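You operate a simulated robot arm through the tools that you are given. There is no shell and no other tool. Be economical: measure what you need, move in short steps, check, and stop when the job is done.

You run a simulated robot arm. Do the job below in one go: nothing can be reset, and whatever is moved stays where it is left.

Task
Clean the teal comb in the sonic cleaner for five minutes.
Fine: put it back and end with the dial at OFF and the lid open; the other comb stays as it is.

It is judged by the outcome, as a careful person would: the job done as asked, and still so three seconds after it is handed in. It fails if anything else is knocked over, pushed out of place, dropped, spilled or broken. A push-on lid holds only when it is set on centred and level and pressed home; a screw cap is set on level and turned clockwise until tight.

Robot
A 7-joint arm with a two-finger parallel gripper, fixed in place. Base frame: the origin is at the foot of the arm, x ahead of it, y to its left, z up. Readings come in cm, rad, newtons and seconds.
With the tool pointing down near the work surface it reaches from about 28 to 68 cm from the base axis. Its first joint turns from -1.152 to 1.152 rad. Payload 1.57 kg.
Tool frame: the origin (TCP) lies between the finger pads and is the grasp point; the fingertips stand 3 cm ahead of it; z points along the fingers, y is the line along which they close. The gripper opens to 11 cm. The fingers are 2.4 cm wide and 1.2 cm thick; the gripper's body (4.8 by 11.2 cm) begins 7.8 cm behind the TCP.
Orientation is told as [roll, pitch, yaw] about the base's x, y, z axes, in that order, counted from this pose: with the fingers straight down and closing along the base's y, the tool's x points along the base's -x, its y along +y and its z along -z.

Tools
- The arm moves only by the tool drive_tool. Its arguments are lists of equal length, an entry for each row: "claw": the finger opening in cm, from 0 to 11; "slide": the shift along the tool's x, y, z in cm, a list of three; "delta_rot": the turn, a rotation vector about the tool's x, y, z in rad, a list of three. In form: {"claw": [claw, ...], "slide": [[dx, dy, dz], ...], "delta_rot": [[ax, ay, az], ...]}. A call has 1 to 10 rows; each row shifts and turns the commanded pose from where the row before left it, along the tool's axes as they then stand. Each row takes 0.2 s and may step no farther than 5 cm and 0.15 rad from the row before; otherwise, or with a gripper value out of range, the whole call is refused. Where a pose cannot be reached the arm comes as near as it can. A force on the tool above 40 N (or 10 N above the force at the start of the call, whichever is more), or a blocked arm, ends the call early, and 0.2 s more pass. Each finger travels about 10.8 cm/s and halts on what it meets, pressing with about 30 N; the grip force reading is that of the motor and also rises with nothing between the fingers. The clock runs only during rows and for 0.2 s after the last one: add rows that do not move to give the fingers time. It gives the time, the measured TCP pose, the force on the tool (base axes), the opening and the grip force at its end, in the units of the frame above (readings bear some noise).
- Cameras (640 x 400 px; columns grow to the right, rows downward): "scene" is fixed at [16.62, -39.22, 143.38]; the picture's right is [0.74, -0.67, 0.00], its down [-0.29, -0.32, -0.90] and it looks along [0.60, 0.67, -0.44] (base axes); focal length 299 px, centre (320, 200). "wrist" rides on the gripper at [-3.6, 0, -8] in the tool frame; the picture's right is [0.00, -1.00, 0.00], its down [0.97, 0.00, -0.24] and it looks along [0.24, 0.00, 0.97] (tool axes); focal length 218 px, centre (320, 200).
- capture(camera): a new picture of that camera. It takes no simulated time.
- pixel_to_xyz(camera, pixels): for up to 12 pixels [column, row] of the newest picture of that camera ("zoom" is the newest enlarged one), the place [x, y, z] in the base frame of the surface seen there, good to about 0.2 cm, but the place of the scene camera against the robot may be out by one fixed shift of up to 2.5 cm in any direction. It takes no simulated time.
- enlarge(camera, box): a new picture of the part [left, top, right, bottom] of that camera's present view, enlarged. It takes no simulated time.
- finish_job(): hands the job in; it is judged then, once.

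Go step by step. Measure first, check grasps and placings, and put right what went wrong. The budget is 80 turns and 34 pictures, counting those below and the enlarged ones. Unless the task says otherwise, let go and move clear before handing in, and close with one line.

The tools are called after "Call:" as name(argument=value, ...) on one line, values as JSON. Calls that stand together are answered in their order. drive_tool: Moves the arm, as the interface text tells. Its arguments: {"type":"object","properties":{"claw":{"type":"array","items":{"type":"number"}},"slide":{"type":"array","items":{"type":"array","items":{"type":"number"}}},"delta_rot":{"type":"array","items":{"type":"array","items":{"type":"number"}}}},"required":["claw","slide","delta_rot"]} The other tools are called the same way: capture (camera) takes a picture; pixel_to_xyz (camera, pixels) gives the place of the surface under pixels of a picture; enlarge (camera, box) takes an enlarged picture of a part of a camera's view; finish_job () hands the job in.

At the start:

```text
clock: 0.0
tcp_pos: [33.61, 0.6, 131.72]
tool_rot: [-0.001, -0.001, -0.001]
contact_force: [-0.4, 0.0, -0.4]
grip_width: 10.97
gripper_force: 0.1
```

scene: 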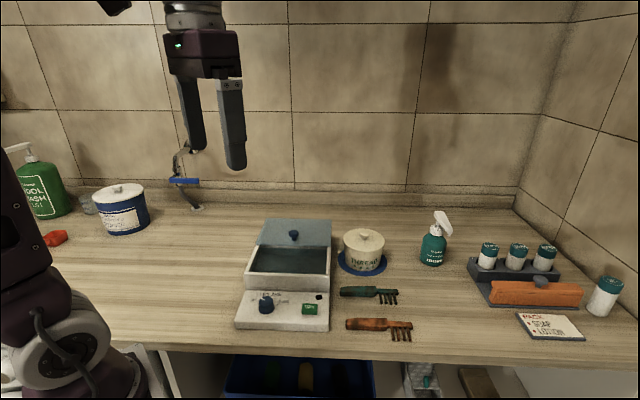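
wrist: 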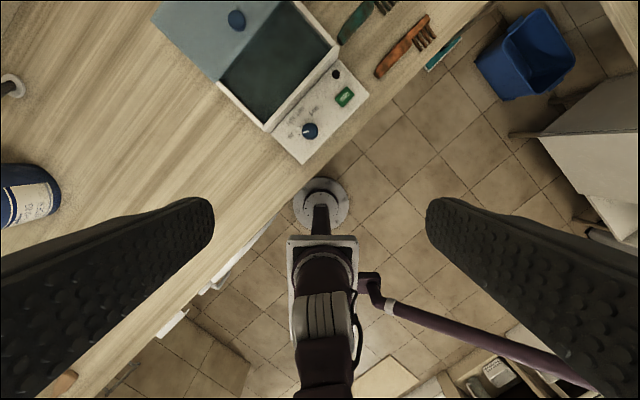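

The cleaner sits around scene pixel (285,275), its lid seemingly slid or hinged back, with the teal comb at (370,293). I'll look closer at both.

Call:
enlarge(camera="scene", box=[225, 205, 425, 345])

Call:
enlarge(camera="wrist", box=[150, 0, 470, 200])

```text
2.86 times, centred on (325, 275) of scene
```

zoom: 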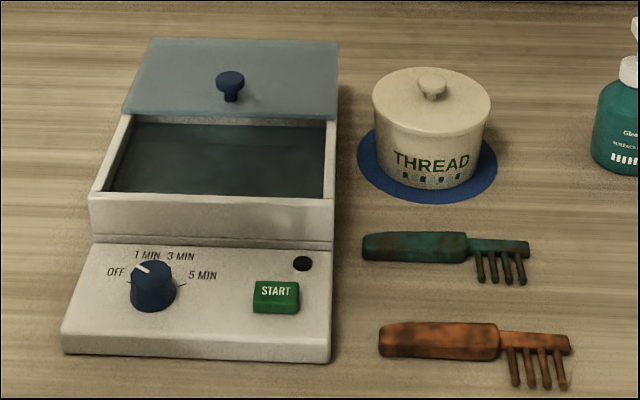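

```text
2.00 times, centred on (310, 100) of wrist
```

zoom: 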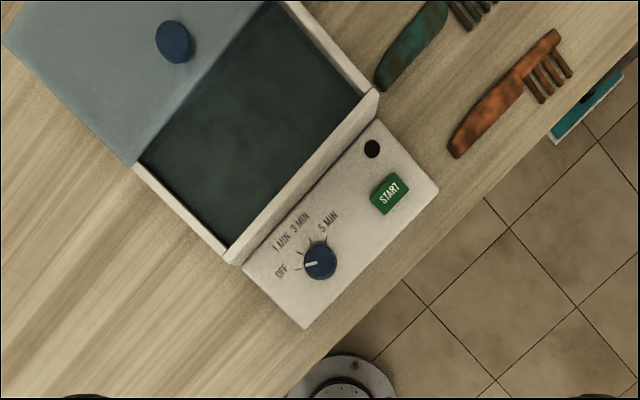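

The dial pointer seems to be at OFF, the lid is a sliding plate with a knob, and the black spot is a lamp. I'll measure the key points from the wrist view.

Call:
pixel_to_xyz(camera="zoom", pixels=[[173, 40], [320, 260], [390, 193], [372, 149], [236, 262], [378, 92], [135, 165], [305, 326], [437, 190], [410, 45], [505, 90], [260, 130]])

Call:
pixel_to_xyz(camera="scene", pixels=[[294, 235], [266, 306], [310, 309], [318, 296], [345, 292], [384, 291], [385, 300], [397, 302], [285, 262], [262, 222], [330, 222], [360, 235]])

```text
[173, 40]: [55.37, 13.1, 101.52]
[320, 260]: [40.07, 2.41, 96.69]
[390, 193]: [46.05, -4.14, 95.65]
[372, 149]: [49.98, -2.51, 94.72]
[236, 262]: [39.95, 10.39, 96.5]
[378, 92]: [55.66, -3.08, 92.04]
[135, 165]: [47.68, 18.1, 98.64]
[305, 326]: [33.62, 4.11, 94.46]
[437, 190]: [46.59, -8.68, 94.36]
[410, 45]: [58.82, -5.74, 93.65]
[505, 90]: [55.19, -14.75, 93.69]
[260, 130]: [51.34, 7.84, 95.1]
```

```text
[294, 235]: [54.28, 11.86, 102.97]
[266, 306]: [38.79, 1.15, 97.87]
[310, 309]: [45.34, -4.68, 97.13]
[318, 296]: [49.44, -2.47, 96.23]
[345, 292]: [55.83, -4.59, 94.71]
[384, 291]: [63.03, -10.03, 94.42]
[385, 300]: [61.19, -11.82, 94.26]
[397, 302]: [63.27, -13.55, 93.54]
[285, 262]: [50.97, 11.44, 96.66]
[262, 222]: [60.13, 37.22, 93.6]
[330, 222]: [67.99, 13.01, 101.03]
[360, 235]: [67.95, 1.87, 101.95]
```

The cleaner is turned about -45°, with its right along (0.71,-0.70) and its back along (0.70,0.71). The scene camera reads off by about (-0.9,-1.0,+1.3). I'll turn the gripper to match and move above the cleaner for a good look.

Call:
drive_tool(claw=[11, 11, 11, 11, 11, 11, 11, 11, 11, 11], slide=[[0, 0, 0], [0, 0, 0], [0, 0, 0], [0, 0, 0], [0, 0, 0], [0, 0, 0], [-2.5, 3.7, 0], [-2.5, 3.7, 0], [-2.5, 3.7, 0], [-2.5, 3.7, 0]], delta_rot=[[0, 0, 0.131], [0, 0, 0.131], [0, 0, 0.131], [0, 0, 0.131], [0, 0, 0.131], [0, 0, 0.13], [0, 0, 0], [0, 0, 0], [0, 0, 0], [0, 0, 0]])

Call:
capture(camera="wrist")

```text
clock: 2.2
tcp_pos: [49.28, 3.44, 130.22]
tool_rot: [0.002, 0.001, -0.786]
contact_force: [1.2, 0.3, 0.0]
grip_width: 11.0
gripper_force: 0.1
out of reach, approached as far as the arm can: row 10
```

```text
29 pictures are left
```

wrist: 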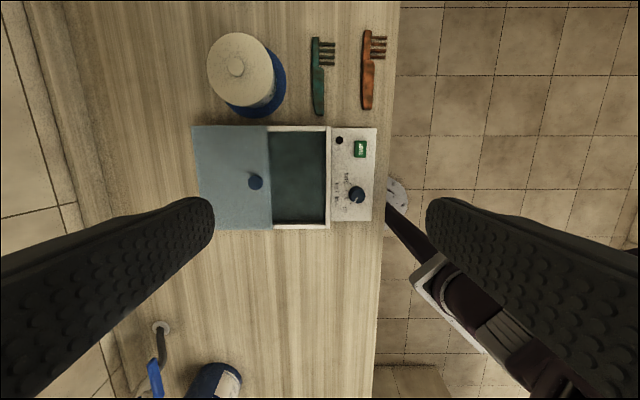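

Call:
enlarge(camera="wrist", box=[180, 20, 420, 240])

Call:
pixel_to_xyz(camera="wrist", pixels=[[255, 182], [193, 128], [199, 228], [266, 128], [271, 226], [328, 129], [327, 226], [356, 192], [360, 149], [340, 141], [300, 180], [374, 218]])

Call:
pixel_to_xyz(camera="wrist", pixels=[[316, 42], [318, 70], [318, 90], [319, 110], [333, 44], [331, 64], [367, 35], [367, 105], [268, 95], [235, 62]])

```text
1.82 times, centred on (300, 130) of wrist
```

zoom: 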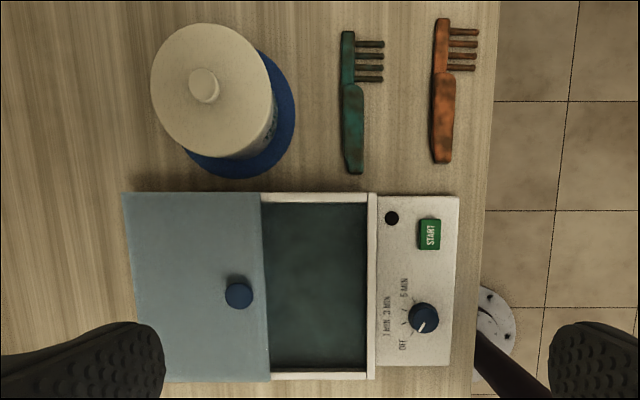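

```text
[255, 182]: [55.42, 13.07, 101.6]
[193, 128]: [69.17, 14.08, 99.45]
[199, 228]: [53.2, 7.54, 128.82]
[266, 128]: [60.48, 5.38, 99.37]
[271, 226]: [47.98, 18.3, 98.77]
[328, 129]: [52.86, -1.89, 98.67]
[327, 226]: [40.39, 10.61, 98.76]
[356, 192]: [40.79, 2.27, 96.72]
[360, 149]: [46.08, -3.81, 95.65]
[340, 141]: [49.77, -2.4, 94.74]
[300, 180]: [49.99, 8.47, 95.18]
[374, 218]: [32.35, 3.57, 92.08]
```

```text
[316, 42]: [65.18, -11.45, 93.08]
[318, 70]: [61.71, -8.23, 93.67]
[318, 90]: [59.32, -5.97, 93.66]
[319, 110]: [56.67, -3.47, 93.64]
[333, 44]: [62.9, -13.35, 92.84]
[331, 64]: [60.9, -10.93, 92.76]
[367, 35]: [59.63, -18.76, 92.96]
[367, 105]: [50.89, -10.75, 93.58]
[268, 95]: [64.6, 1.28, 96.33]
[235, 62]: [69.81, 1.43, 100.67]
```

The lid's front edge is at v≈46.6 with the knob at (55.4,13.1,101.6). The teal comb handle's middle is at (59.3,-6.0,93.7), running along u. I'll hover over the handle.

Call:
drive_tool(claw=[8, 6, 5, 5, 5, 5, 5], slide=[[-3.4, 0.1, 3.6], [-3.4, 0.1, 3.6], [-3.4, 0.1, 3.6], [-3.4, 0.1, 3.6], [0, 0, 4], [0, 0, 4], [0, 0, 0]], delta_rot=[[0, 0, 0], [0, 0, 0], [0, 0, 0], [0, 0, 0], [0, 0, 0], [0, 0, 0], [0, 0, 0]])

Call:
capture(camera="wrist")

```text
clock: 3.8
tcp_pos: [59.02, -5.92, 107.78]
tool_rot: [0.0, 0.0, -0.787]
contact_force: [0.3, -0.3, -0.2]
grip_width: 5.01
gripper_force: 0.0
```

```text
27 pictures are left
```

wrist: 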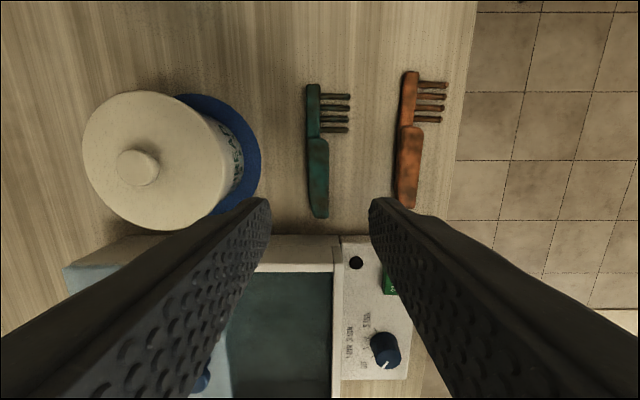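

The comb runs along column ~318, centred between the fingers. I'll measure it precisely.

Call:
pixel_to_xyz(camera="wrist", pixels=[[318, 175], [309, 175], [327, 175], [319, 214], [313, 88], [345, 98], [318, 145], [153, 168], [410, 205]])

Call:
enlarge(camera="wrist", box=[270, 60, 470, 220])

```text
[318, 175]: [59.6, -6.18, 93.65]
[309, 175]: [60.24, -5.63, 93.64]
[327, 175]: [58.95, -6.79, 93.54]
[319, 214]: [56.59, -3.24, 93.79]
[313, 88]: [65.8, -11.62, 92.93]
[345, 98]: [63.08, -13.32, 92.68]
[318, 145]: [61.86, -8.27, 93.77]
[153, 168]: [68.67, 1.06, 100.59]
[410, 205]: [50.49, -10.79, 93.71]
```

```text
2.50 times, centred on (370, 140) of wrist
```

zoom: 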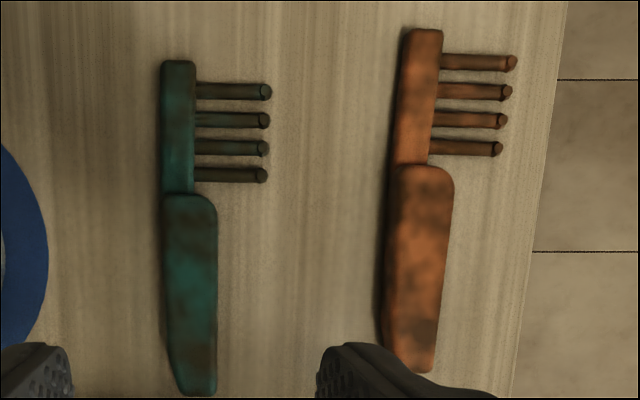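

Handle centre is (59.6,-6.18), 1.75 cm wide. I'll go down so the fingertips stop just above the table, then close.

Call:
drive_tool(claw=[5, 5, 5, 5, 5, 0.5, 0.5, 0.5, 0.5], slide=[[-0.6, 0.2, 4], [0, 0, 4], [0, 0, 3], [0, 0, 1.2], [0, 0, 0], [0, 0, 0], [0, 0, 0], [0, 0, 0], [0, 0, 0]], delta_rot=[[0, 0, 0], [0, 0, 0], [0, 0, 0], [0, 0, 0], [0, 0, 0], [0, 0, 0], [0, 0, 0], [0, 0, 0], [0, 0, 0]])

```text
clock: 5.8
tcp_pos: [59.71, -6.21, 95.78]
tool_rot: [-0.001, -0.001, -0.784]
contact_force: [-0.6, 0.3, 0.9]
grip_width: 2.08
gripper_force: 29.8
```

Gripped at 2.08 cm. Lifting it straight up and checking.

Call:
drive_tool(claw=[0.5, 0.5, 0.5, 0.5], slide=[[0, 0, -3], [0, 0, -4], [0, 0, -4], [0, 0, 0]], delta_rot=[[0, 0, 0], [0, 0, 0], [0, 0, 0], [0, 0, 0]])

Call:
capture(camera="wrist")

```text
clock: 6.8
tcp_pos: [59.58, -6.38, 106.86]
tool_rot: [0.0, 0.001, -0.785]
contact_force: [0.2, -0.3, -1.0]
grip_width: 2.08
gripper_force: 29.9
```

```text
25 pictures are left
```

wrist: 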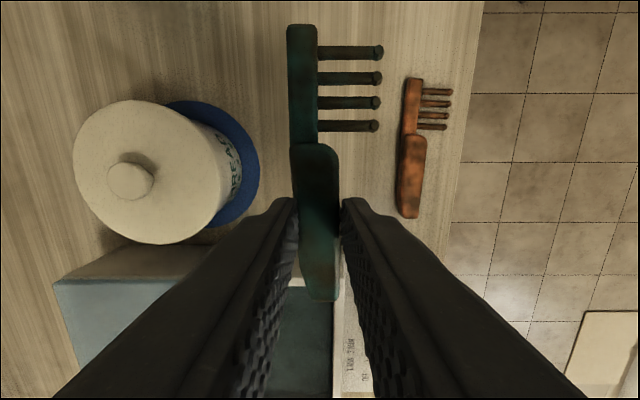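

The comb is held firm and level. Moving it over the middle of the tank opening.

Call:
drive_tool(claw=[0.5, 0.5, 0.5, 0.5, 0.5], slide=[[4.65, 1.05, 0], [4.65, 1.05, 0], [4.65, 1.05, 0], [4.65, 1.05, 0], [0, 0, 0]], delta_rot=[[0, 0, 0], [0, 0, 0], [0, 0, 0], [0, 0, 0], [0, 0, 0]])

Call:
capture(camera="wrist")

Call:
enlarge(camera="scene", box=[205, 160, 405, 340])

```text
clock: 8.0
tcp_pos: [49.45, 10.1, 106.86]
tool_rot: [-0.001, 0.0, -0.785]
contact_force: [0.0, -1.2, -0.4]
grip_width: 2.07
gripper_force: 29.9
```

```text
24 pictures are left
```

wrist: 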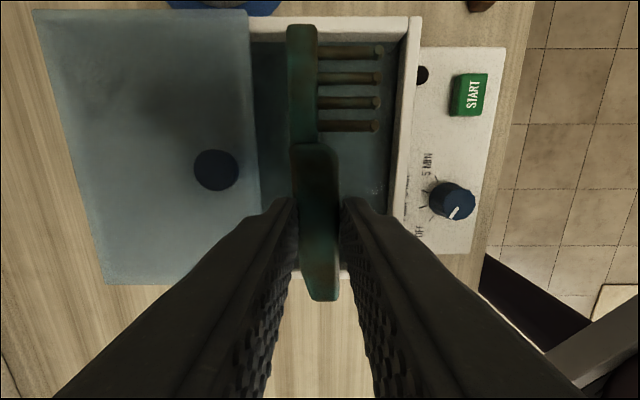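

```text
2.22 times, centred on (305, 250) of scene
```

zoom: 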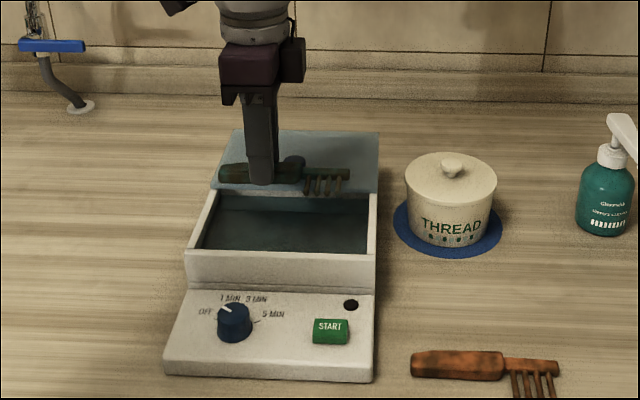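

The comb is centred over the opening. I'll lower it, slowing near the bottom to feel for the floor.

Call:
drive_tool(claw=[0.5, 0.5, 0.5, 0.5, 0.5, 0.5], slide=[[0, -0.1, 4], [0, 0, 3], [0, 0, 1.5], [0, 0, 0.5], [0, 0, 0.5], [0, 0, 0]], delta_rot=[[0, 0, 0], [0, 0, 0], [0, 0, 0], [0, 0, 0], [0, 0, 0], [0, 0, 0]])

```text
clock: 9.1
tcp_pos: [49.51, 9.84, 98.08]
tool_rot: [0.005, -0.002, -0.786]
contact_force: [-2.7, -0.4, 8.5]
grip_width: 2.08
gripper_force: 30.1
stopped in row 5: the force on the tool passed its limit (the readings are from after the stop); the commanded pose is now the measured one
```

It met something at TCP z 98.1, so the comb bottom is near 94.4. I'll check whether that is the tank floor.

Call:
capture(camera="wrist")

Call:
enlarge(camera="scene", box=[225, 190, 365, 310])

```text
22 pictures are left
```

wrist: 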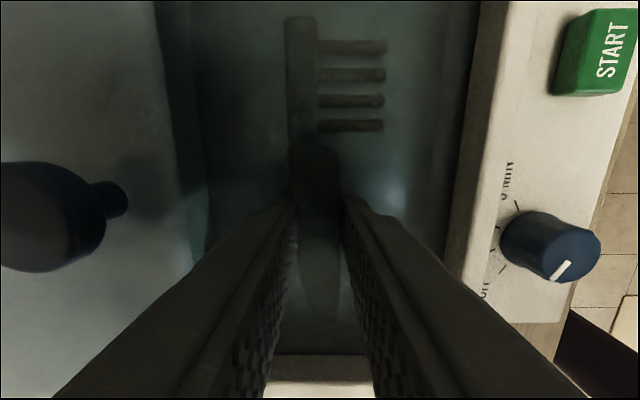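

```text
3.33 times, centred on (295, 250) of scene
```

zoom: 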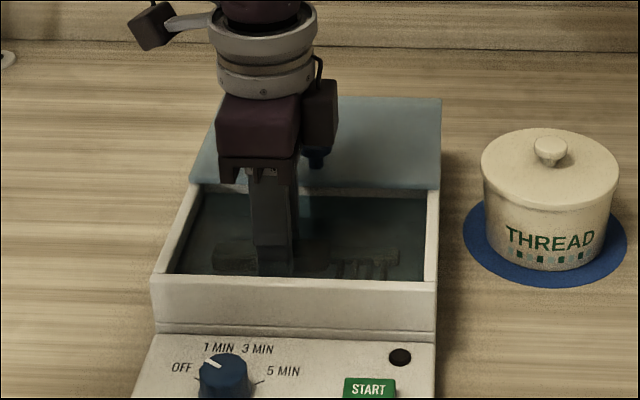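

The comb is under the liquid, on the floor, clear of the walls. Releasing and rising straight up.

Call:
drive_tool(claw=[4.2, 4.2, 4.2, 4.2, 4.2, 4.2, 4.2], slide=[[0, 0, -0.05], [0, 0, 0], [0, 0, -2], [0, 0, -4], [0, 0, -4], [0, 0, -4], [0, 0, 0]], delta_rot=[[0, 0, 0], [0, 0, 0], [0, 0, 0], [0, 0, 0], [0, 0, 0], [0, 0, 0], [0, 0, 0]])

Call:
capture(camera="wrist")

```text
clock: 10.7
tcp_pos: [49.39, 9.75, 112.27]
tool_rot: [0.004, -0.003, -0.786]
contact_force: [-1.4, 0.2, 0.3]
grip_width: 4.21
gripper_force: 0.0
```

```text
20 pictures are left
```

wrist: 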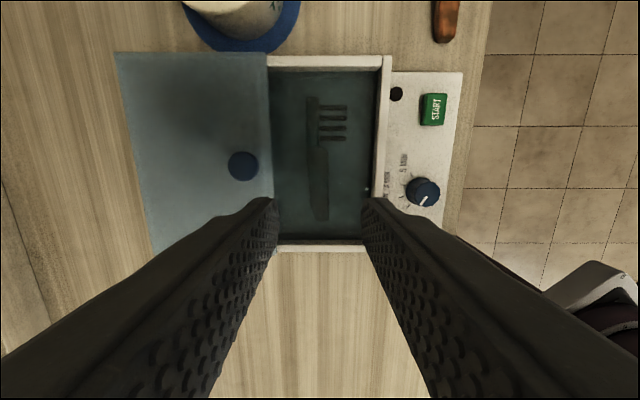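

The comb rests on the floor of the tank. Next the lid; I'll measure the knob, lid edges and dial from here.

Call:
pixel_to_xyz(camera="wrist", pixels=[[243, 166], [232, 166], [256, 166], [243, 153], [268, 120], [117, 54], [262, 60], [383, 100], [378, 62], [424, 192], [433, 108], [317, 180]])

Call:
enlarge(camera="wrist", box=[360, 70, 480, 220])

```text
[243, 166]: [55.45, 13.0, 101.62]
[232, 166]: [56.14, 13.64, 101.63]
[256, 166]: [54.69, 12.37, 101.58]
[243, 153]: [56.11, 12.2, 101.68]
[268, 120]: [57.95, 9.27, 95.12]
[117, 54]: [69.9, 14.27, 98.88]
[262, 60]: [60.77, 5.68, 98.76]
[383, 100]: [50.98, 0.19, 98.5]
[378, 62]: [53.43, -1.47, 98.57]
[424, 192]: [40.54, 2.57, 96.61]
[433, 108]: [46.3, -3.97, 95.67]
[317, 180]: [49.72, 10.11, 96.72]
```

```text
2.67 times, centred on (420, 145) of wrist
```

zoom: 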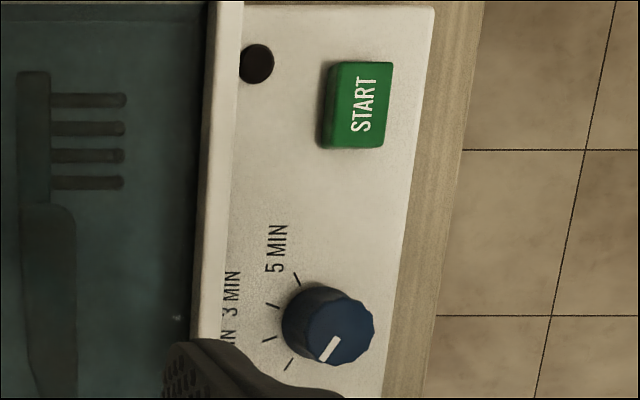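

The dial pointer is at OFF, with 5 MIN roughly 120° clockwise. Now I'll grasp the lid knob at (55.45,13.0), fingertips about 1 cm above the lid.

Call:
drive_tool(claw=[4.2, 4.2, 4.2, 4.2, 4.2, 1, 1, 1, 1], slide=[[-1.0, 3.3, 0], [-1.0, 3.3, 0], [0, 0, 4], [0, 0, 3.5], [0, 0, 1.6], [0, 0, 0], [0, 0, 0], [0, 0, 0], [0, 0, 0]], delta_rot=[[0, 0, 0], [0, 0, 0], [0, 0, 0], [0, 0, 0], [0, 0, 0], [0, 0, 0], [0, 0, 0], [0, 0, 0], [0, 0, 0]])

```text
clock: 12.7
tcp_pos: [55.55, 13.04, 102.73]
tool_rot: [0.004, -0.004, -0.785]
contact_force: [1.1, -0.2, 3.2]
grip_width: 2.58
gripper_force: 36.8
```

Knob gripped at 2.58 cm. I'll slide a short test distance toward the front.

Call:
drive_tool(claw=[1, 1, 1, 1], slide=[[0, -0.7, 0], [0, -0.7, 0], [0, -0.7, 0], [0, 0, 0]], delta_rot=[[0, 0, 0], [0, 0, 0], [0, 0, 0], [0, 0, 0]])

Call:
enlarge(camera="scene", box=[225, 190, 365, 310])

```text
clock: 13.7
tcp_pos: [54.03, 11.69, 102.81]
tool_rot: [0.004, 0.001, -0.786]
contact_force: [-5.4, 4.1, -4.0]
grip_width: 2.57
gripper_force: 37.4
```

```text
3.33 times, centred on (295, 250) of scene
```

zoom: 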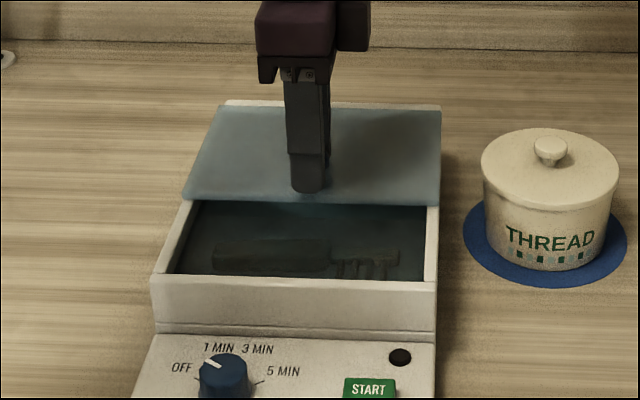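

The lid slides and shows the rear body rim. I'll continue closing, slowing towards the end.

Call:
drive_tool(claw=[1, 1, 1, 1, 1, 1, 1, 1], slide=[[0, -1.2, 0], [0, -1.2, 0], [0, -1.2, 0], [0, -1.2, 0], [0, -1.2, 0], [0, -0.9, 0], [0, -0.6, 0], [0, 0, 0]], delta_rot=[[0, 0, 0], [0, 0, 0], [0, 0, 0], [0, 0, 0], [0, 0, 0], [0, 0, 0], [0, 0, 0], [0, 0, 0]])

Call:
enlarge(camera="scene", box=[225, 190, 365, 310])

```text
clock: 15.4
tcp_pos: [48.74, 6.18, 102.76]
tool_rot: [0.0, 0.002, -0.786]
contact_force: [-9.3, 9.1, -26.5]
grip_width: 2.56
gripper_force: 36.9
```

```text
3.33 times, centred on (295, 250) of scene
```

zoom: 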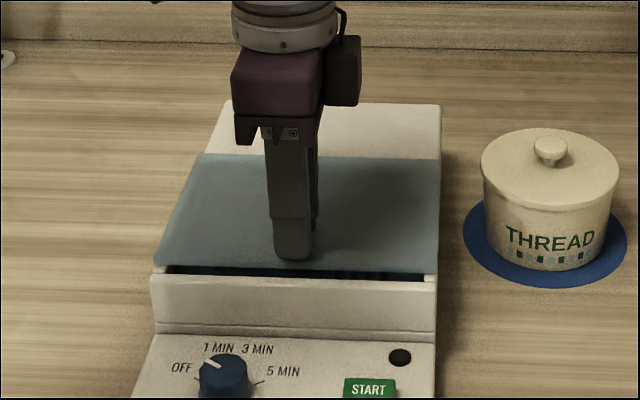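

There's still a gap of about 1 cm at (300,272). I'll relieve the vertical load slightly and push the rest of the way.

Call:
drive_tool(claw=[1, 1, 1, 1, 1, 1], slide=[[0.15, 0, 0.15], [0, -0.4, 0], [0, -0.4, 0], [0, -0.3, 0], [0, -0.3, 0], [0, 0, 0]], delta_rot=[[0, 0, 0], [0, 0, 0], [0, 0, 0], [0, 0, 0], [0, 0, 0], [0, 0, 0]])

Call:
enlarge(camera="scene", box=[225, 190, 365, 310])

```text
clock: 16.9
tcp_pos: [47.75, 5.3, 102.76]
tool_rot: [0.005, -0.008, -0.787]
contact_force: [14.6, -6.5, 3.2]
grip_width: 2.57
gripper_force: 36.8
```

```text
3.33 times, centred on (295, 250) of scene
```

zoom: 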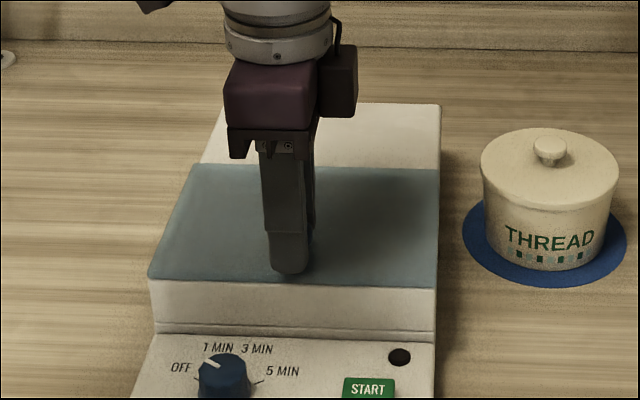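

The lid is fully closed. Releasing, rising, and moving above the dial.

Call:
drive_tool(claw=[4.2, 4.2, 4.2, 4.2, 4.2, 4.2, 4.2], slide=[[0, 0, 0], [0, 0, 0], [0, 0, -3.5], [0, 0, -3.5], [1.6, -3.5, 0], [1.57, -3.5, 0], [0, 0, 0]], delta_rot=[[0, 0, 0], [0, 0, 0], [0, 0, 0], [0, 0, 0], [0, 0, 0], [0, 0, 0], [0, 0, 0]])

Call:
drive_tool(claw=[4.2, 4.2, 4.2, 4.2, 4.2, 4.2, 4.2, 4.2], slide=[[0, 0, 0], [0, 0, 0], [0, 0, 0], [0, 0, 0], [0, 0, 0], [0, 0, 0], [0, 0, 0], [0, 0, 0]], delta_rot=[[0, 0, -0.15], [0, 0, -0.15], [0, 0, -0.15], [0, 0, -0.15], [0, 0, -0.15], [0, 0, -0.15], [0, 0, -0.15], [0, 0, 0]])

Call:
capture(camera="wrist")

```text
clock: 18.4
tcp_pos: [40.32, 2.54, 109.79]
tool_rot: [0.003, -0.003, -0.784]
contact_force: [-0.1, 0.5, 0.5]
grip_width: 4.21
gripper_force: 0.0
```

```text
clock: 20.2
tcp_pos: [40.47, 2.73, 109.73]
tool_rot: [0.001, -0.003, 0.267]
contact_force: [-0.6, -0.1, 0.2]
grip_width: 4.23
gripper_force: 0.1
```

```text
15 pictures are left
```

wrist: 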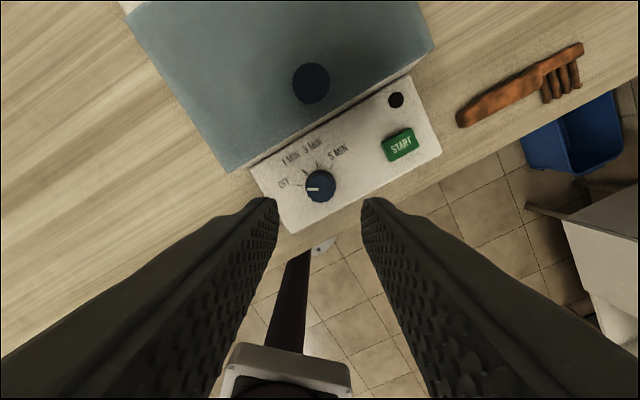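

Call:
pixel_to_xyz(camera="wrist", pixels=[[321, 183], [321, 176], [321, 192], [313, 184], [329, 184], [298, 190], [302, 172], [317, 166], [331, 170], [400, 143], [307, 190]])

Call:
enlarge(camera="wrist", box=[250, 80, 450, 220])

```text
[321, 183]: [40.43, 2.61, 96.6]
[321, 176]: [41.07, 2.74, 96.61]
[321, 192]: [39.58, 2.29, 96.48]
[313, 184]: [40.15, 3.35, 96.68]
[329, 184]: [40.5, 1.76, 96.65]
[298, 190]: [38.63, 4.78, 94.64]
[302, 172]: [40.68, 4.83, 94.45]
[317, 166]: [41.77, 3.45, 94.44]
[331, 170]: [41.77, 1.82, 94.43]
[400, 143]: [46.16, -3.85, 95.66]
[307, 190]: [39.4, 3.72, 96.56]
```

```text
2.86 times, centred on (350, 150) of wrist
```

zoom: 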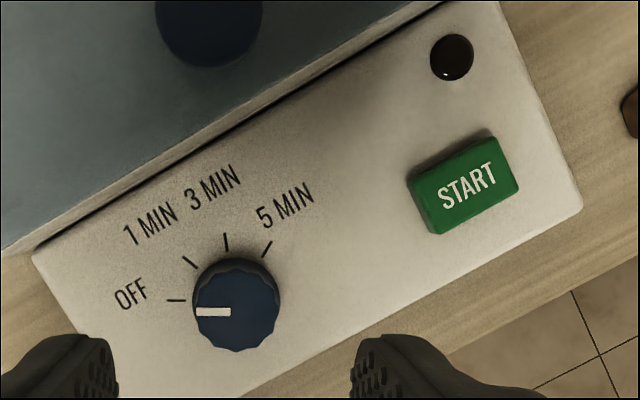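

The ticks are equally spaced at about 40°, so 5 MIN is about 120° clockwise of OFF. I'll descend on the dial at (40.4,2.6) and grip it.

Call:
drive_tool(claw=[4.2, 4.2, 4.2, 4.2, 4.2, 1, 1, 1, 1], slide=[[0, -0.12, 4], [0, 0, 4], [0, 0, 2.5], [0, 0, 1.2], [0, 0, 0], [0, 0, 0], [0, 0, 0], [0, 0, 0], [0, 0, 0]], delta_rot=[[0, 0, 0], [0, 0, 0], [0, 0, 0], [0, 0, 0], [0, 0, 0], [0, 0, 0], [0, 0, 0], [0, 0, 0], [0, 0, 0]])

```text
clock: 22.2
tcp_pos: [40.37, 2.48, 98.21]
tool_rot: [0.0, -0.003, 0.265]
contact_force: [1.6, -6.0, -17.1]
grip_width: 2.92
gripper_force: 39.3
```

Dial gripped at 2.92 cm. Turning it clockwise.

Call:
drive_tool(claw=[1, 1, 1, 1, 1, 1, 1, 1, 1, 1], slide=[[0, 0, 0], [0, 0, 0], [0, 0, 0], [0, 0, 0], [0, 0, 0], [0, 0, 0], [0, 0, 0], [0, 0, 0], [0, 0, 0], [0, 0, 0]], delta_rot=[[0, 0, 0.12], [0, 0, 0.12], [0, 0, 0.12], [0, 0, 0.12], [0, 0, 0.12], [0, 0, 0.12], [0, 0, 0.12], [0, 0, 0.12], [0, 0, 0.12], [0, 0, 0.12]])

Call:
drive_tool(claw=[1, 1, 1, 1, 1, 1, 1, 1], slide=[[0, 0, 0], [0, 0, 0], [0, 0, 0], [0, 0, 0], [0, 0, 0], [0, 0, 0], [0, 0, 0], [0, 0, 0]], delta_rot=[[0, 0, 0.12], [0, 0, 0.12], [0, 0, 0.12], [0, 0, 0.12], [0, 0, 0.12], [0, 0, 0.12], [0, 0, 0.12], [0, 0, 0.06]])

Call:
enlarge(camera="scene", box=[225, 250, 345, 340])

```text
clock: 23.2
tcp_pos: [40.42, 2.58, 98.16]
tool_rot: [-0.003, -0.004, -0.149]
contact_force: [-4.0, -2.7, 7.3]
grip_width: 2.93
gripper_force: 39.1
stopped in row 4: the force on the tool passed its limit (the readings are from after the stop); the commanded pose is now the measured one
```

```text
clock: 24.3
tcp_pos: [40.38, 2.24, 98.12]
tool_rot: [-0.003, -0.004, -0.666]
contact_force: [-1.9, -7.2, 5.2]
grip_width: 2.89
gripper_force: 39.6
stopped in row 5: the force on the tool passed its limit (the readings are from after the stop); the commanded pose is now the measured one
```

```text
4.44 times, centred on (285, 295) of scene
```

zoom: 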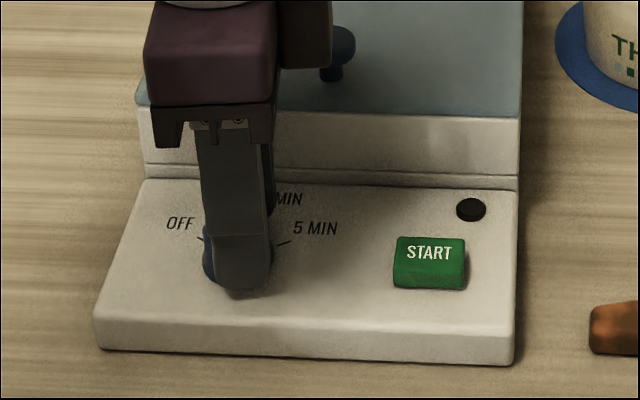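

The force limit stopped the turn twice; the dial has turned about 53° so far and the tool has drifted a little off-axis. I'll open, recentre, regrip and continue.

Call:
drive_tool(claw=[4.2, 4.2, 4.2, 1, 1, 1, 1], slide=[[0, 0, 0], [0.18, 0.31, 0], [0, 0, 0], [0, 0, 0], [0, 0, 0], [0, 0, 0], [0, 0, 0]], delta_rot=[[0, 0, 0], [0, 0, 0], [0, 0, 0], [0, 0, 0], [0, 0, 0], [0, 0, 0], [0, 0, 0]])

Call:
drive_tool(claw=[1, 1, 1, 1, 1, 1, 1, 1, 1, 1], slide=[[0, 0, 0], [0, 0, 0], [0, 0, 0], [0, 0, 0], [0, 0, 0], [0, 0, 0], [0, 0, 0], [0, 0, 0], [0, 0, 0], [0, 0, 0]], delta_rot=[[0, 0, 0.08], [0, 0, 0.08], [0, 0, 0.08], [0, 0, 0.08], [0, 0, 0.08], [0, 0, 0.08], [0, 0, 0.08], [0, 0, 0.08], [0, 0, 0.08], [0, 0, 0.08]])

```text
clock: 25.9
tcp_pos: [40.18, 2.48, 98.13]
tool_rot: [-0.007, -0.002, -0.667]
contact_force: [-14.2, -23.3, -0.3]
grip_width: 3.44
gripper_force: 14.0
```

```text
clock: 28.1
tcp_pos: [40.18, 2.67, 98.14]
tool_rot: [-0.003, -0.003, -1.467]
contact_force: [-26.7, 0.7, 9.8]
grip_width: 3.36
gripper_force: 13.6
```

The grip reads 3.4 cm with a lateral load, so the hold may be off. I'll open and look at the dial.

Call:
drive_tool(claw=[4.8, 4.8, 4.8, 4.8, 4.8, 4.8], slide=[[0, 0, 0], [0, 0, 0], [0, 0, -3], [0, 0, -4], [0, 0, -4], [0, 0, 0]], delta_rot=[[0, 0, 0], [0, 0, 0], [0, 0, 0], [0, 0, 0], [0, 0, 0], [0, 0, 0]])

Call:
enlarge(camera="wrist", box=[200, 50, 440, 230])

```text
clock: 29.5
tcp_pos: [40.41, 2.73, 109.28]
tool_rot: [0.001, -0.007, -1.467]
contact_force: [-0.8, 0.8, -1.2]
grip_width: 4.81
gripper_force: 0.1
```

```text
2.22 times, centred on (320, 140) of wrist
```

zoom: 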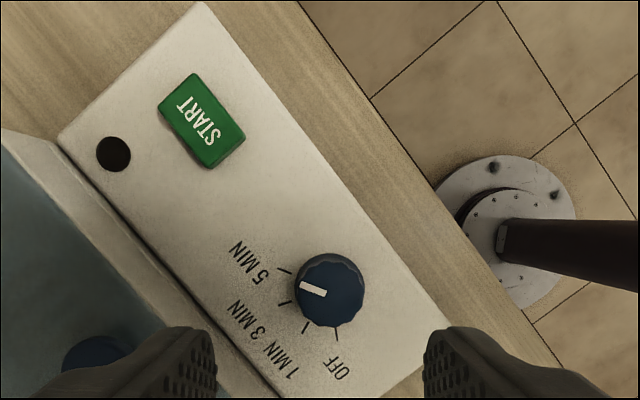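

The pointer at (303,286) is at or just short of the 5 MIN tick at (285,271). A scene close-up will help confirm.

Call:
enlarge(camera="scene", box=[245, 280, 305, 320])

```text
10.00 times, centred on (275, 300) of scene
```

zoom: 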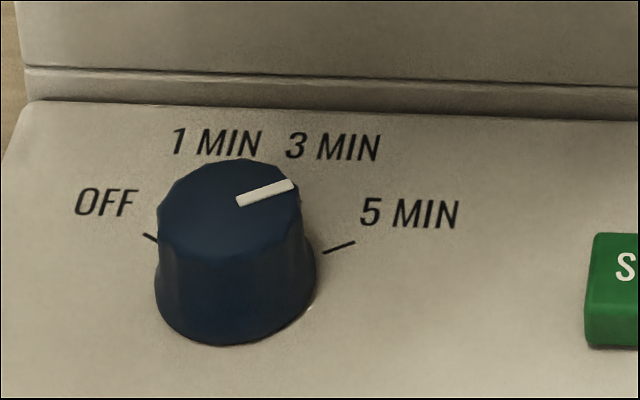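

The pointer is parallel to the 5 MIN tick, so the dial is set. Next I'll close the fingers, move over START at (46.16,-3.85,95.66) and come down just above it.

Call:
drive_tool(claw=[3, 1, 0, 0, 0, 0, 0, 0, 0, 0], slide=[[0, 0, 0], [0, 0, 0], [0, 0, 0], [0, 0, 0], [0, 0, 0], [-4.36, -0.3, 0], [-4.36, -0.3, 0], [0, 0, 4.5], [0, 0, 4.5], [0, 0, 0]], delta_rot=[[0, 0, -0.136], [0, 0, -0.136], [0, 0, -0.136], [0, 0, -0.136], [0, 0, -0.136], [0, 0, 0], [0, 0, 0], [0, 0, 0], [0, 0, 0], [0, 0, 0]])

```text
clock: 31.7
tcp_pos: [46.27, -3.98, 100.12]
tool_rot: [-0.002, -0.003, -0.786]
contact_force: [0.7, 0.1, 0.0]
grip_width: 0.01
gripper_force: 21.5
```

Tips are at z≈97.1, centred over the button. Pressing in small steps, then lifting off.

Call:
drive_tool(claw=[0, 0, 0, 0, 0, 0], slide=[[0, 0, 1], [0, 0, 0.4], [0, 0, 0.3], [0, 0, 0.2], [0, 0, 0.2], [0, 0, 0]], delta_rot=[[0, 0, 0], [0, 0, 0], [0, 0, 0], [0, 0, 0], [0, 0, 0], [0, 0, 0]])

Call:
drive_tool(claw=[0, 0, 0], slide=[[0, 0, -3], [0, 0, -4], [0, 0, 0]], delta_rot=[[0, 0, 0], [0, 0, 0], [0, 0, 0]])

Call:
enlarge(camera="scene", box=[225, 240, 345, 340])

```text
clock: 33.1
tcp_pos: [46.31, -4.0, 98.19]
tool_rot: [-0.003, -0.004, -0.788]
contact_force: [-0.3, 0.8, 3.0]
grip_width: 0.0
gripper_force: 21.1
```

```text
clock: 33.9
tcp_pos: [46.25, -4.06, 105.13]
tool_rot: [-0.004, -0.001, -0.788]
contact_force: [-0.3, -0.1, 0.3]
grip_width: 0.0
gripper_force: 21.5
```

```text
4.00 times, centred on (285, 290) of scene
```

zoom: 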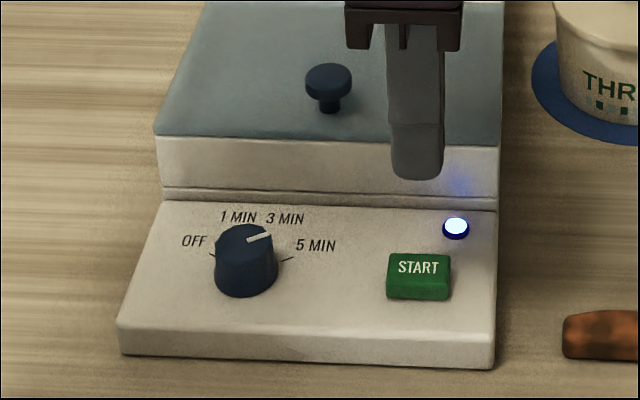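

The lamp is lit blue, so the cycle is running. I'll wait, moving over the dial and pre-turning the wrist meanwhile.

Call:
drive_tool(claw=[4.2, 4.2, 4.2, 4.2, 4.2, 4.2, 4.2, 4.2, 4.2, 4.2], slide=[[4.41, 0.3, -2], [4.41, 0.29, -2], [0, 0, 0], [0, 0, 0], [0, 0, 0], [0, 0, 0], [0, 0, 0], [0, 0, 0], [0, 0, 0], [0, 0, 0]], delta_rot=[[0, 0, 0], [0, 0, 0], [0, 0, 0.133], [0, 0, 0.133], [0, 0, 0.133], [0, 0, 0.133], [0, 0, 0.133], [0, 0, 0.133], [0, 0, 0], [0, 0, 0]])

Call:
drive_tool(claw=[4.2, 4.2, 4.2, 4.2, 4.2, 4.2, 4.2, 4.2, 4.2, 4.2], slide=[[0, 0, 0], [0, 0, 0], [0, 0, 0], [0, 0, 0], [0, 0, 0], [0, 0, 0], [0, 0, 0], [0, 0, 0], [0, 0, 0], [0, 0, 0]], delta_rot=[[0, 0, 0], [0, 0, 0], [0, 0, 0], [0, 0, 0], [0, 0, 0], [0, 0, 0], [0, 0, 0], [0, 0, 0], [0, 0, 0], [0, 0, 0]])

Call:
drive_tool(claw=[4.2, 4.2, 4.2, 4.2, 4.2, 4.2, 4.2, 4.2, 4.2, 4.2], slide=[[0, 0, 0], [0, 0, 0], [0, 0, 0], [0, 0, 0], [0, 0, 0], [0, 0, 0], [0, 0, 0], [0, 0, 0], [0, 0, 0], [0, 0, 0]], delta_rot=[[0, 0, 0], [0, 0, 0], [0, 0, 0], [0, 0, 0], [0, 0, 0], [0, 0, 0], [0, 0, 0], [0, 0, 0], [0, 0, 0], [0, 0, 0]])

Call:
capture(camera="wrist")

```text
clock: 36.1
tcp_pos: [40.32, 2.68, 109.07]
tool_rot: [-0.001, -0.003, -1.587]
contact_force: [0.3, -0.4, 0.7]
grip_width: 4.2
gripper_force: 0.0
```

```text
clock: 38.3
tcp_pos: [40.26, 2.73, 109.14]
tool_rot: [0.001, -0.004, -1.584]
contact_force: [0.6, -0.1, 0.0]
grip_width: 4.2
gripper_force: 0.0
```

```text
clock: 40.5
tcp_pos: [40.41, 2.77, 109.01]
tool_rot: [0.0, -0.002, -1.584]
contact_force: [0.4, 0.1, -0.1]
grip_width: 4.21
gripper_force: 0.2
```

```text
9 pictures are left
```

wrist: 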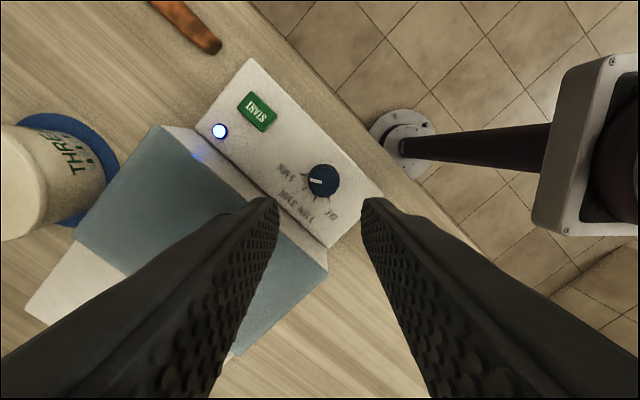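

The lamp is still blue at (219,131). Waiting some more.

Call:
drive_tool(claw=[4.2, 4.2, 4.2, 4.2, 4.2, 4.2, 4.2, 4.2, 4.2, 4.2], slide=[[0, 0, 0], [0, 0, 0], [0, 0, 0], [0, 0, 0], [0, 0, 0], [0, 0, 0], [0, 0, 0], [0, 0, 0], [0, 0, 0], [0, 0, 0]], delta_rot=[[0, 0, 0], [0, 0, 0], [0, 0, 0], [0, 0, 0], [0, 0, 0], [0, 0, 0], [0, 0, 0], [0, 0, 0], [0, 0, 0], [0, 0, 0]])

Call:
drive_tool(claw=[4.2, 4.2, 4.2, 4.2, 4.2, 4.2, 4.2, 4.2, 4.2, 4.2], slide=[[0, 0, 0], [0, 0, 0], [0, 0, 0], [0, 0, 0], [0, 0, 0], [0, 0, 0], [0, 0, 0], [0, 0, 0], [0, 0, 0], [0, 0, 0]], delta_rot=[[0, 0, 0], [0, 0, 0], [0, 0, 0], [0, 0, 0], [0, 0, 0], [0, 0, 0], [0, 0, 0], [0, 0, 0], [0, 0, 0], [0, 0, 0]])

Call:
drive_tool(claw=[4.2, 4.2, 4.2, 4.2, 4.2, 4.2, 4.2, 4.2, 4.2, 4.2], slide=[[0, 0, 0], [0, 0, 0], [0, 0, 0], [0, 0, 0], [0, 0, 0], [0, 0, 0], [0, 0, 0], [0, 0, 0], [0, 0, 0], [0, 0, 0]], delta_rot=[[0, 0, 0], [0, 0, 0], [0, 0, 0], [0, 0, 0], [0, 0, 0], [0, 0, 0], [0, 0, 0], [0, 0, 0], [0, 0, 0], [0, 0, 0]])

Call:
drive_tool(claw=[4.2, 4.2, 4.2, 4.2, 4.2, 4.2, 4.2, 4.2, 4.2, 4.2], slide=[[0, 0, 0], [0, 0, 0], [0, 0, 0], [0, 0, 0], [0, 0, 0], [0, 0, 0], [0, 0, 0], [0, 0, 0], [0, 0, 0], [0, 0, 0]], delta_rot=[[0, 0, 0], [0, 0, 0], [0, 0, 0], [0, 0, 0], [0, 0, 0], [0, 0, 0], [0, 0, 0], [0, 0, 0], [0, 0, 0], [0, 0, 0]])

Call:
drive_tool(claw=[4.2, 4.2, 4.2, 4.2, 4.2, 4.2, 4.2, 4.2, 4.2, 4.2], slide=[[0, 0, 0], [0, 0, 0], [0, 0, 0], [0, 0, 0], [0, 0, 0], [0, 0, 0], [0, 0, 0], [0, 0, 0], [0, 0, 0], [0, 0, 0]], delta_rot=[[0, 0, 0], [0, 0, 0], [0, 0, 0], [0, 0, 0], [0, 0, 0], [0, 0, 0], [0, 0, 0], [0, 0, 0], [0, 0, 0], [0, 0, 0]])

Call:
drive_tool(claw=[4.2, 4.2, 4.2, 4.2, 4.2, 4.2, 4.2, 4.2, 4.2, 4.2], slide=[[0, 0, 0], [0, 0, 0], [0, 0, 0], [0, 0, 0], [0, 0, 0], [0, 0, 0], [0, 0, 0], [0, 0, 0], [0, 0, 0], [0, 0, 0]], delta_rot=[[0, 0, 0], [0, 0, 0], [0, 0, 0], [0, 0, 0], [0, 0, 0], [0, 0, 0], [0, 0, 0], [0, 0, 0], [0, 0, 0], [0, 0, 0]])

Call:
capture(camera="wrist")

```text
clock: 42.7
tcp_pos: [40.28, 2.68, 109.13]
tool_rot: [-0.001, -0.002, -1.582]
contact_force: [0.0, -0.4, -0.8]
grip_width: 4.21
gripper_force: 0.0
```

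```text
clock: 44.9
tcp_pos: [40.35, 2.77, 108.98]
tool_rot: [0.001, -0.003, -1.584]
contact_force: [0.3, 0.2, 0.4]
grip_width: 4.2
gripper_force: 0.0
```

```text
clock: 47.1
tcp_pos: [40.31, 2.79, 109.02]
tool_rot: [-0.001, -0.004, -1.586]
contact_force: [-0.8, 0.2, 1.0]
grip_width: 4.18
gripper_force: 0.2
```

```text
clock: 49.3
tcp_pos: [40.32, 2.76, 108.9]
tool_rot: [-0.001, -0.003, -1.585]
contact_force: [-0.6, 0.0, 0.4]
grip_width: 4.22
gripper_force: 0.0
```

```text
clock: 51.5
tcp_pos: [40.31, 2.59, 109.06]
tool_rot: [0.001, -0.004, -1.585]
contact_force: [0.7, -0.1, 0.7]
grip_width: 4.2
gripper_force: 0.2
```

```text
clock: 53.7
tcp_pos: [40.26, 2.74, 109.01]
tool_rot: [0.001, -0.004, -1.585]
contact_force: [-0.1, 0.4, 0.8]
grip_width: 4.19
gripper_force: 0.1
```

```text
8 pictures are left
```

wrist: 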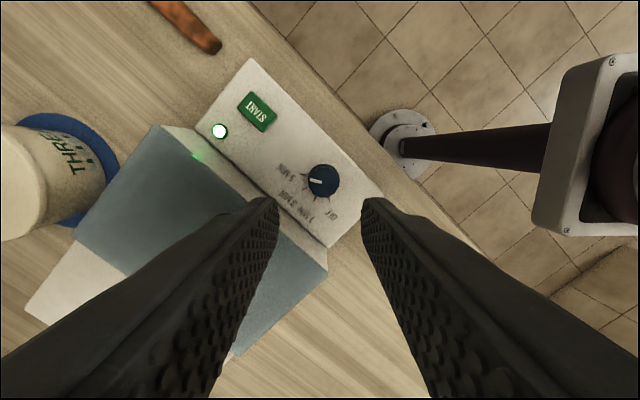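

The lamp at (219,131) is now green, so the cycle is done. Now I'll grip the dial to turn it back to OFF.

Call:
drive_tool(claw=[4.4, 4.4, 4.4, 4.4, 4.4, 1, 1, 1, 1], slide=[[-0.12, 0.13, 4], [0, 0, 4], [0, 0, 2], [0, 0, 0.8], [0, 0, 0], [0, 0, 0], [0, 0, 0], [0, 0, 0], [0, 0, 0]], delta_rot=[[0, 0, 0], [0, 0, 0], [0, 0, 0], [0, 0, 0], [0, 0, 0], [0, 0, 0], [0, 0, 0], [0, 0, 0], [0, 0, 0]])

```text
clock: 55.7
tcp_pos: [40.2, 2.33, 98.19]
tool_rot: [-0.006, -0.006, -1.585]
contact_force: [-27.6, 1.2, -11.3]
grip_width: 3.47
gripper_force: 13.7
```

The width of 3.47 with a -x load means only the near finger is touching. I'll open, shift 0.35 cm toward -x and regrip.

Call:
drive_tool(claw=[4.6, 4.6, 4.6, 1, 1, 1, 1], slide=[[0, 0, 0], [0, -0.35, 0], [0, 0, 0], [0, 0, 0], [0, 0, 0], [0, 0, 0], [0, 0, 0]], delta_rot=[[0, 0, 0], [0, 0, 0], [0, 0, 0], [0, 0, 0], [0, 0, 0], [0, 0, 0], [0, 0, 0]])

```text
clock: 57.3
tcp_pos: [40.05, 2.48, 98.16]
tool_rot: [-0.003, -0.005, -1.585]
contact_force: [-21.3, -0.1, 6.5]
grip_width: 2.98
gripper_force: 39.1
```

Now gripped properly at 2.98 cm. I'll relieve the side load and turn counter-clockwise.

Call:
drive_tool(claw=[1, 1, 1, 1, 1, 1, 1, 1, 1, 1], slide=[[0, -0.15, 0], [0, 0, 0], [0, 0, 0], [0, 0, 0], [0, 0, 0], [0, 0, 0], [0, 0, 0], [0, 0, 0], [0, 0, 0], [0, 0, 0]], delta_rot=[[0, 0, 0], [0, 0, -0.1], [0, 0, -0.1], [0, 0, -0.1], [0, 0, -0.1], [0, 0, -0.1], [0, 0, -0.1], [0, 0, -0.1], [0, 0, -0.1], [0, 0, -0.1]])

Call:
drive_tool(claw=[1, 1, 1, 1, 1, 1, 1, 1, 1, 1], slide=[[0, 0, 0], [0, 0, 0], [0, 0, 0], [0, 0, 0], [0, 0, 0], [0, 0, 0], [0, 0, 0], [0, 0, 0], [0, 0, 0], [0, 0, 0]], delta_rot=[[0, 0, -0.1], [0, 0, -0.1], [0, 0, -0.1], [0, 0, -0.1], [0, 0, -0.1], [0, 0, -0.1], [0, 0, -0.1], [0, 0, -0.1], [0, 0, -0.1], [0, 0, -0.1]])

```text
clock: 59.5
tcp_pos: [39.86, 2.57, 98.24]
tool_rot: [-0.004, -0.002, -0.683]
contact_force: [-14.6, -7.7, -29.4]
grip_width: 2.98
gripper_force: 39.7
```

```text
clock: 61.7
tcp_pos: [39.93, 2.36, 98.33]
tool_rot: [-0.003, 0.004, 0.316]
contact_force: [-13.7, -26.1, -10.0]
grip_width: 2.97
gripper_force: 39.4
```

It turned 1.9 rad without tripping. Finishing the last 0.2 rad, then opening and rising to check.

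Call:
drive_tool(claw=[1, 1, 1, 1], slide=[[0, 0, 0], [0, 0, 0], [0, 0, 0], [0, 0, 0]], delta_rot=[[0, 0, -0.07], [0, 0, -0.07], [0, 0, -0.06], [0, 0, 0]])

Call:
drive_tool(claw=[4.6, 4.6, 4.6, 4.6, 4.6, 4.6], slide=[[0, 0, 0], [0, 0, 0], [0, 0, -3], [0, 0, -4], [0, 0, -4], [0, 0, 0]], delta_rot=[[0, 0, 0], [0, 0, 0], [0, 0, 0], [0, 0, 0], [0, 0, 0], [0, 0, 0]])

Call:
enlarge(camera="scene", box=[240, 230, 345, 325])

```text
clock: 62.7
tcp_pos: [40.17, 2.47, 98.25]
tool_rot: [-0.005, 0.002, 0.517]
contact_force: [-8.2, -27.0, 1.5]
grip_width: 2.97
gripper_force: 39.1
```

```text
clock: 64.1
tcp_pos: [39.73, 2.37, 109.23]
tool_rot: [-0.003, 0.0, 0.518]
contact_force: [-1.2, -0.6, -0.1]
grip_width: 4.6
gripper_force: 0.1
```

```text
4.21 times, centred on (292, 278) of scene
```

zoom: 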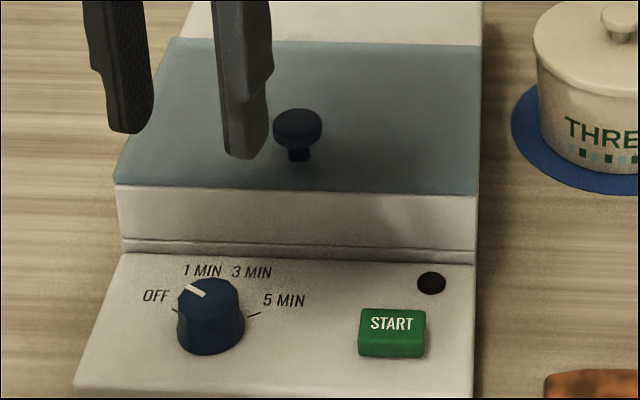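

The dial points at OFF and the lamp is off. I'll turn the wrist back and move above the lid knob.

Call:
drive_tool(claw=[4.4, 4.4, 4.4, 4.4, 4.4, 4.4, 4.4, 4.4, 4.4, 4.4], slide=[[0, 0, 0], [0, 0, 0], [0, 0, 0], [0, 0, 0], [0, 0, 0], [0, 0, 0], [0, 0, 0], [0, 0, 0], [0, 0, 0], [0, 0, 0]], delta_rot=[[0, 0, 0.145], [0, 0, 0.145], [0, 0, 0.145], [0, 0, 0.145], [0, 0, 0.145], [0, 0, 0.145], [0, 0, 0.145], [0, 0, 0.145], [0, 0, 0.143], [0, 0, 0]])

Call:
drive_tool(claw=[4.4, 4.4, 4.4], slide=[[-1.8, 3.87, 0], [-1.8, 3.87, 0], [0, 0, 0]], delta_rot=[[0, 0, 0], [0, 0, 0], [0, 0, 0]])

```text
clock: 66.3
tcp_pos: [39.84, 2.61, 109.33]
tool_rot: [-0.002, -0.002, -0.79]
contact_force: [0.0, 0.0, -1.1]
grip_width: 4.38
gripper_force: 0.0
```

```text
clock: 67.1
tcp_pos: [47.86, 5.59, 109.15]
tool_rot: [-0.002, -0.004, -0.788]
contact_force: [0.3, -0.4, 0.2]
grip_width: 4.39
gripper_force: 0.0
```

Above the knob; descending and gripping it.

Call:
drive_tool(claw=[4.4, 4.4, 4.4, 4.4, 1, 1, 1, 1], slide=[[-0.1, -0.25, 3], [0, 0, 2], [0, 0, 1.2], [0, 0, 0], [0, 0, 0], [0, 0, 0], [0, 0, 0], [0, 0, 0]], delta_rot=[[0, 0, 0], [0, 0, 0], [0, 0, 0], [0, 0, 0], [0, 0, 0], [0, 0, 0], [0, 0, 0], [0, 0, 0]])

Call:
drive_tool(claw=[1, 1, 1, 1, 1, 1], slide=[[0, 0.7, 0], [0, 1.0, 0], [0, 1.2, 0], [0, 1.2, 0], [0, 1.2, 0], [0, 0, 0]], delta_rot=[[0, 0, 0], [0, 0, 0], [0, 0, 0], [0, 0, 0], [0, 0, 0], [0, 0, 0]])

```text
clock: 68.9
tcp_pos: [47.83, 5.2, 103.09]
tool_rot: [-0.003, -0.003, -0.787]
contact_force: [1.7, 0.6, -5.0]
grip_width: 2.56
gripper_force: 36.4
```

```text
clock: 70.3
tcp_pos: [51.84, 9.04, 102.98]
tool_rot: [-0.002, -0.005, -0.789]
contact_force: [-3.2, 4.1, 7.3]
grip_width: 2.56
gripper_force: 36.8
```

The lid is sliding open smoothly; 5.4 cm remain to its original spot.

Call:
drive_tool(claw=[1, 1, 1, 1, 1, 1, 1], slide=[[0, 1.2, 0], [0, 1.2, 0], [0, 1.2, 0], [0, 1.0, 0], [0, 0.6, 0], [0, 0.25, 0], [0, 0, 0]], delta_rot=[[0, 0, 0], [0, 0, 0], [0, 0, 0], [0, 0, 0], [0, 0, 0], [0, 0, 0], [0, 0, 0]])

```text
clock: 71.9
tcp_pos: [55.51, 12.91, 103.02]
tool_rot: [-0.002, -0.006, -0.788]
contact_force: [0.4, 0.4, 20.4]
grip_width: 2.57
gripper_force: 37.1
```

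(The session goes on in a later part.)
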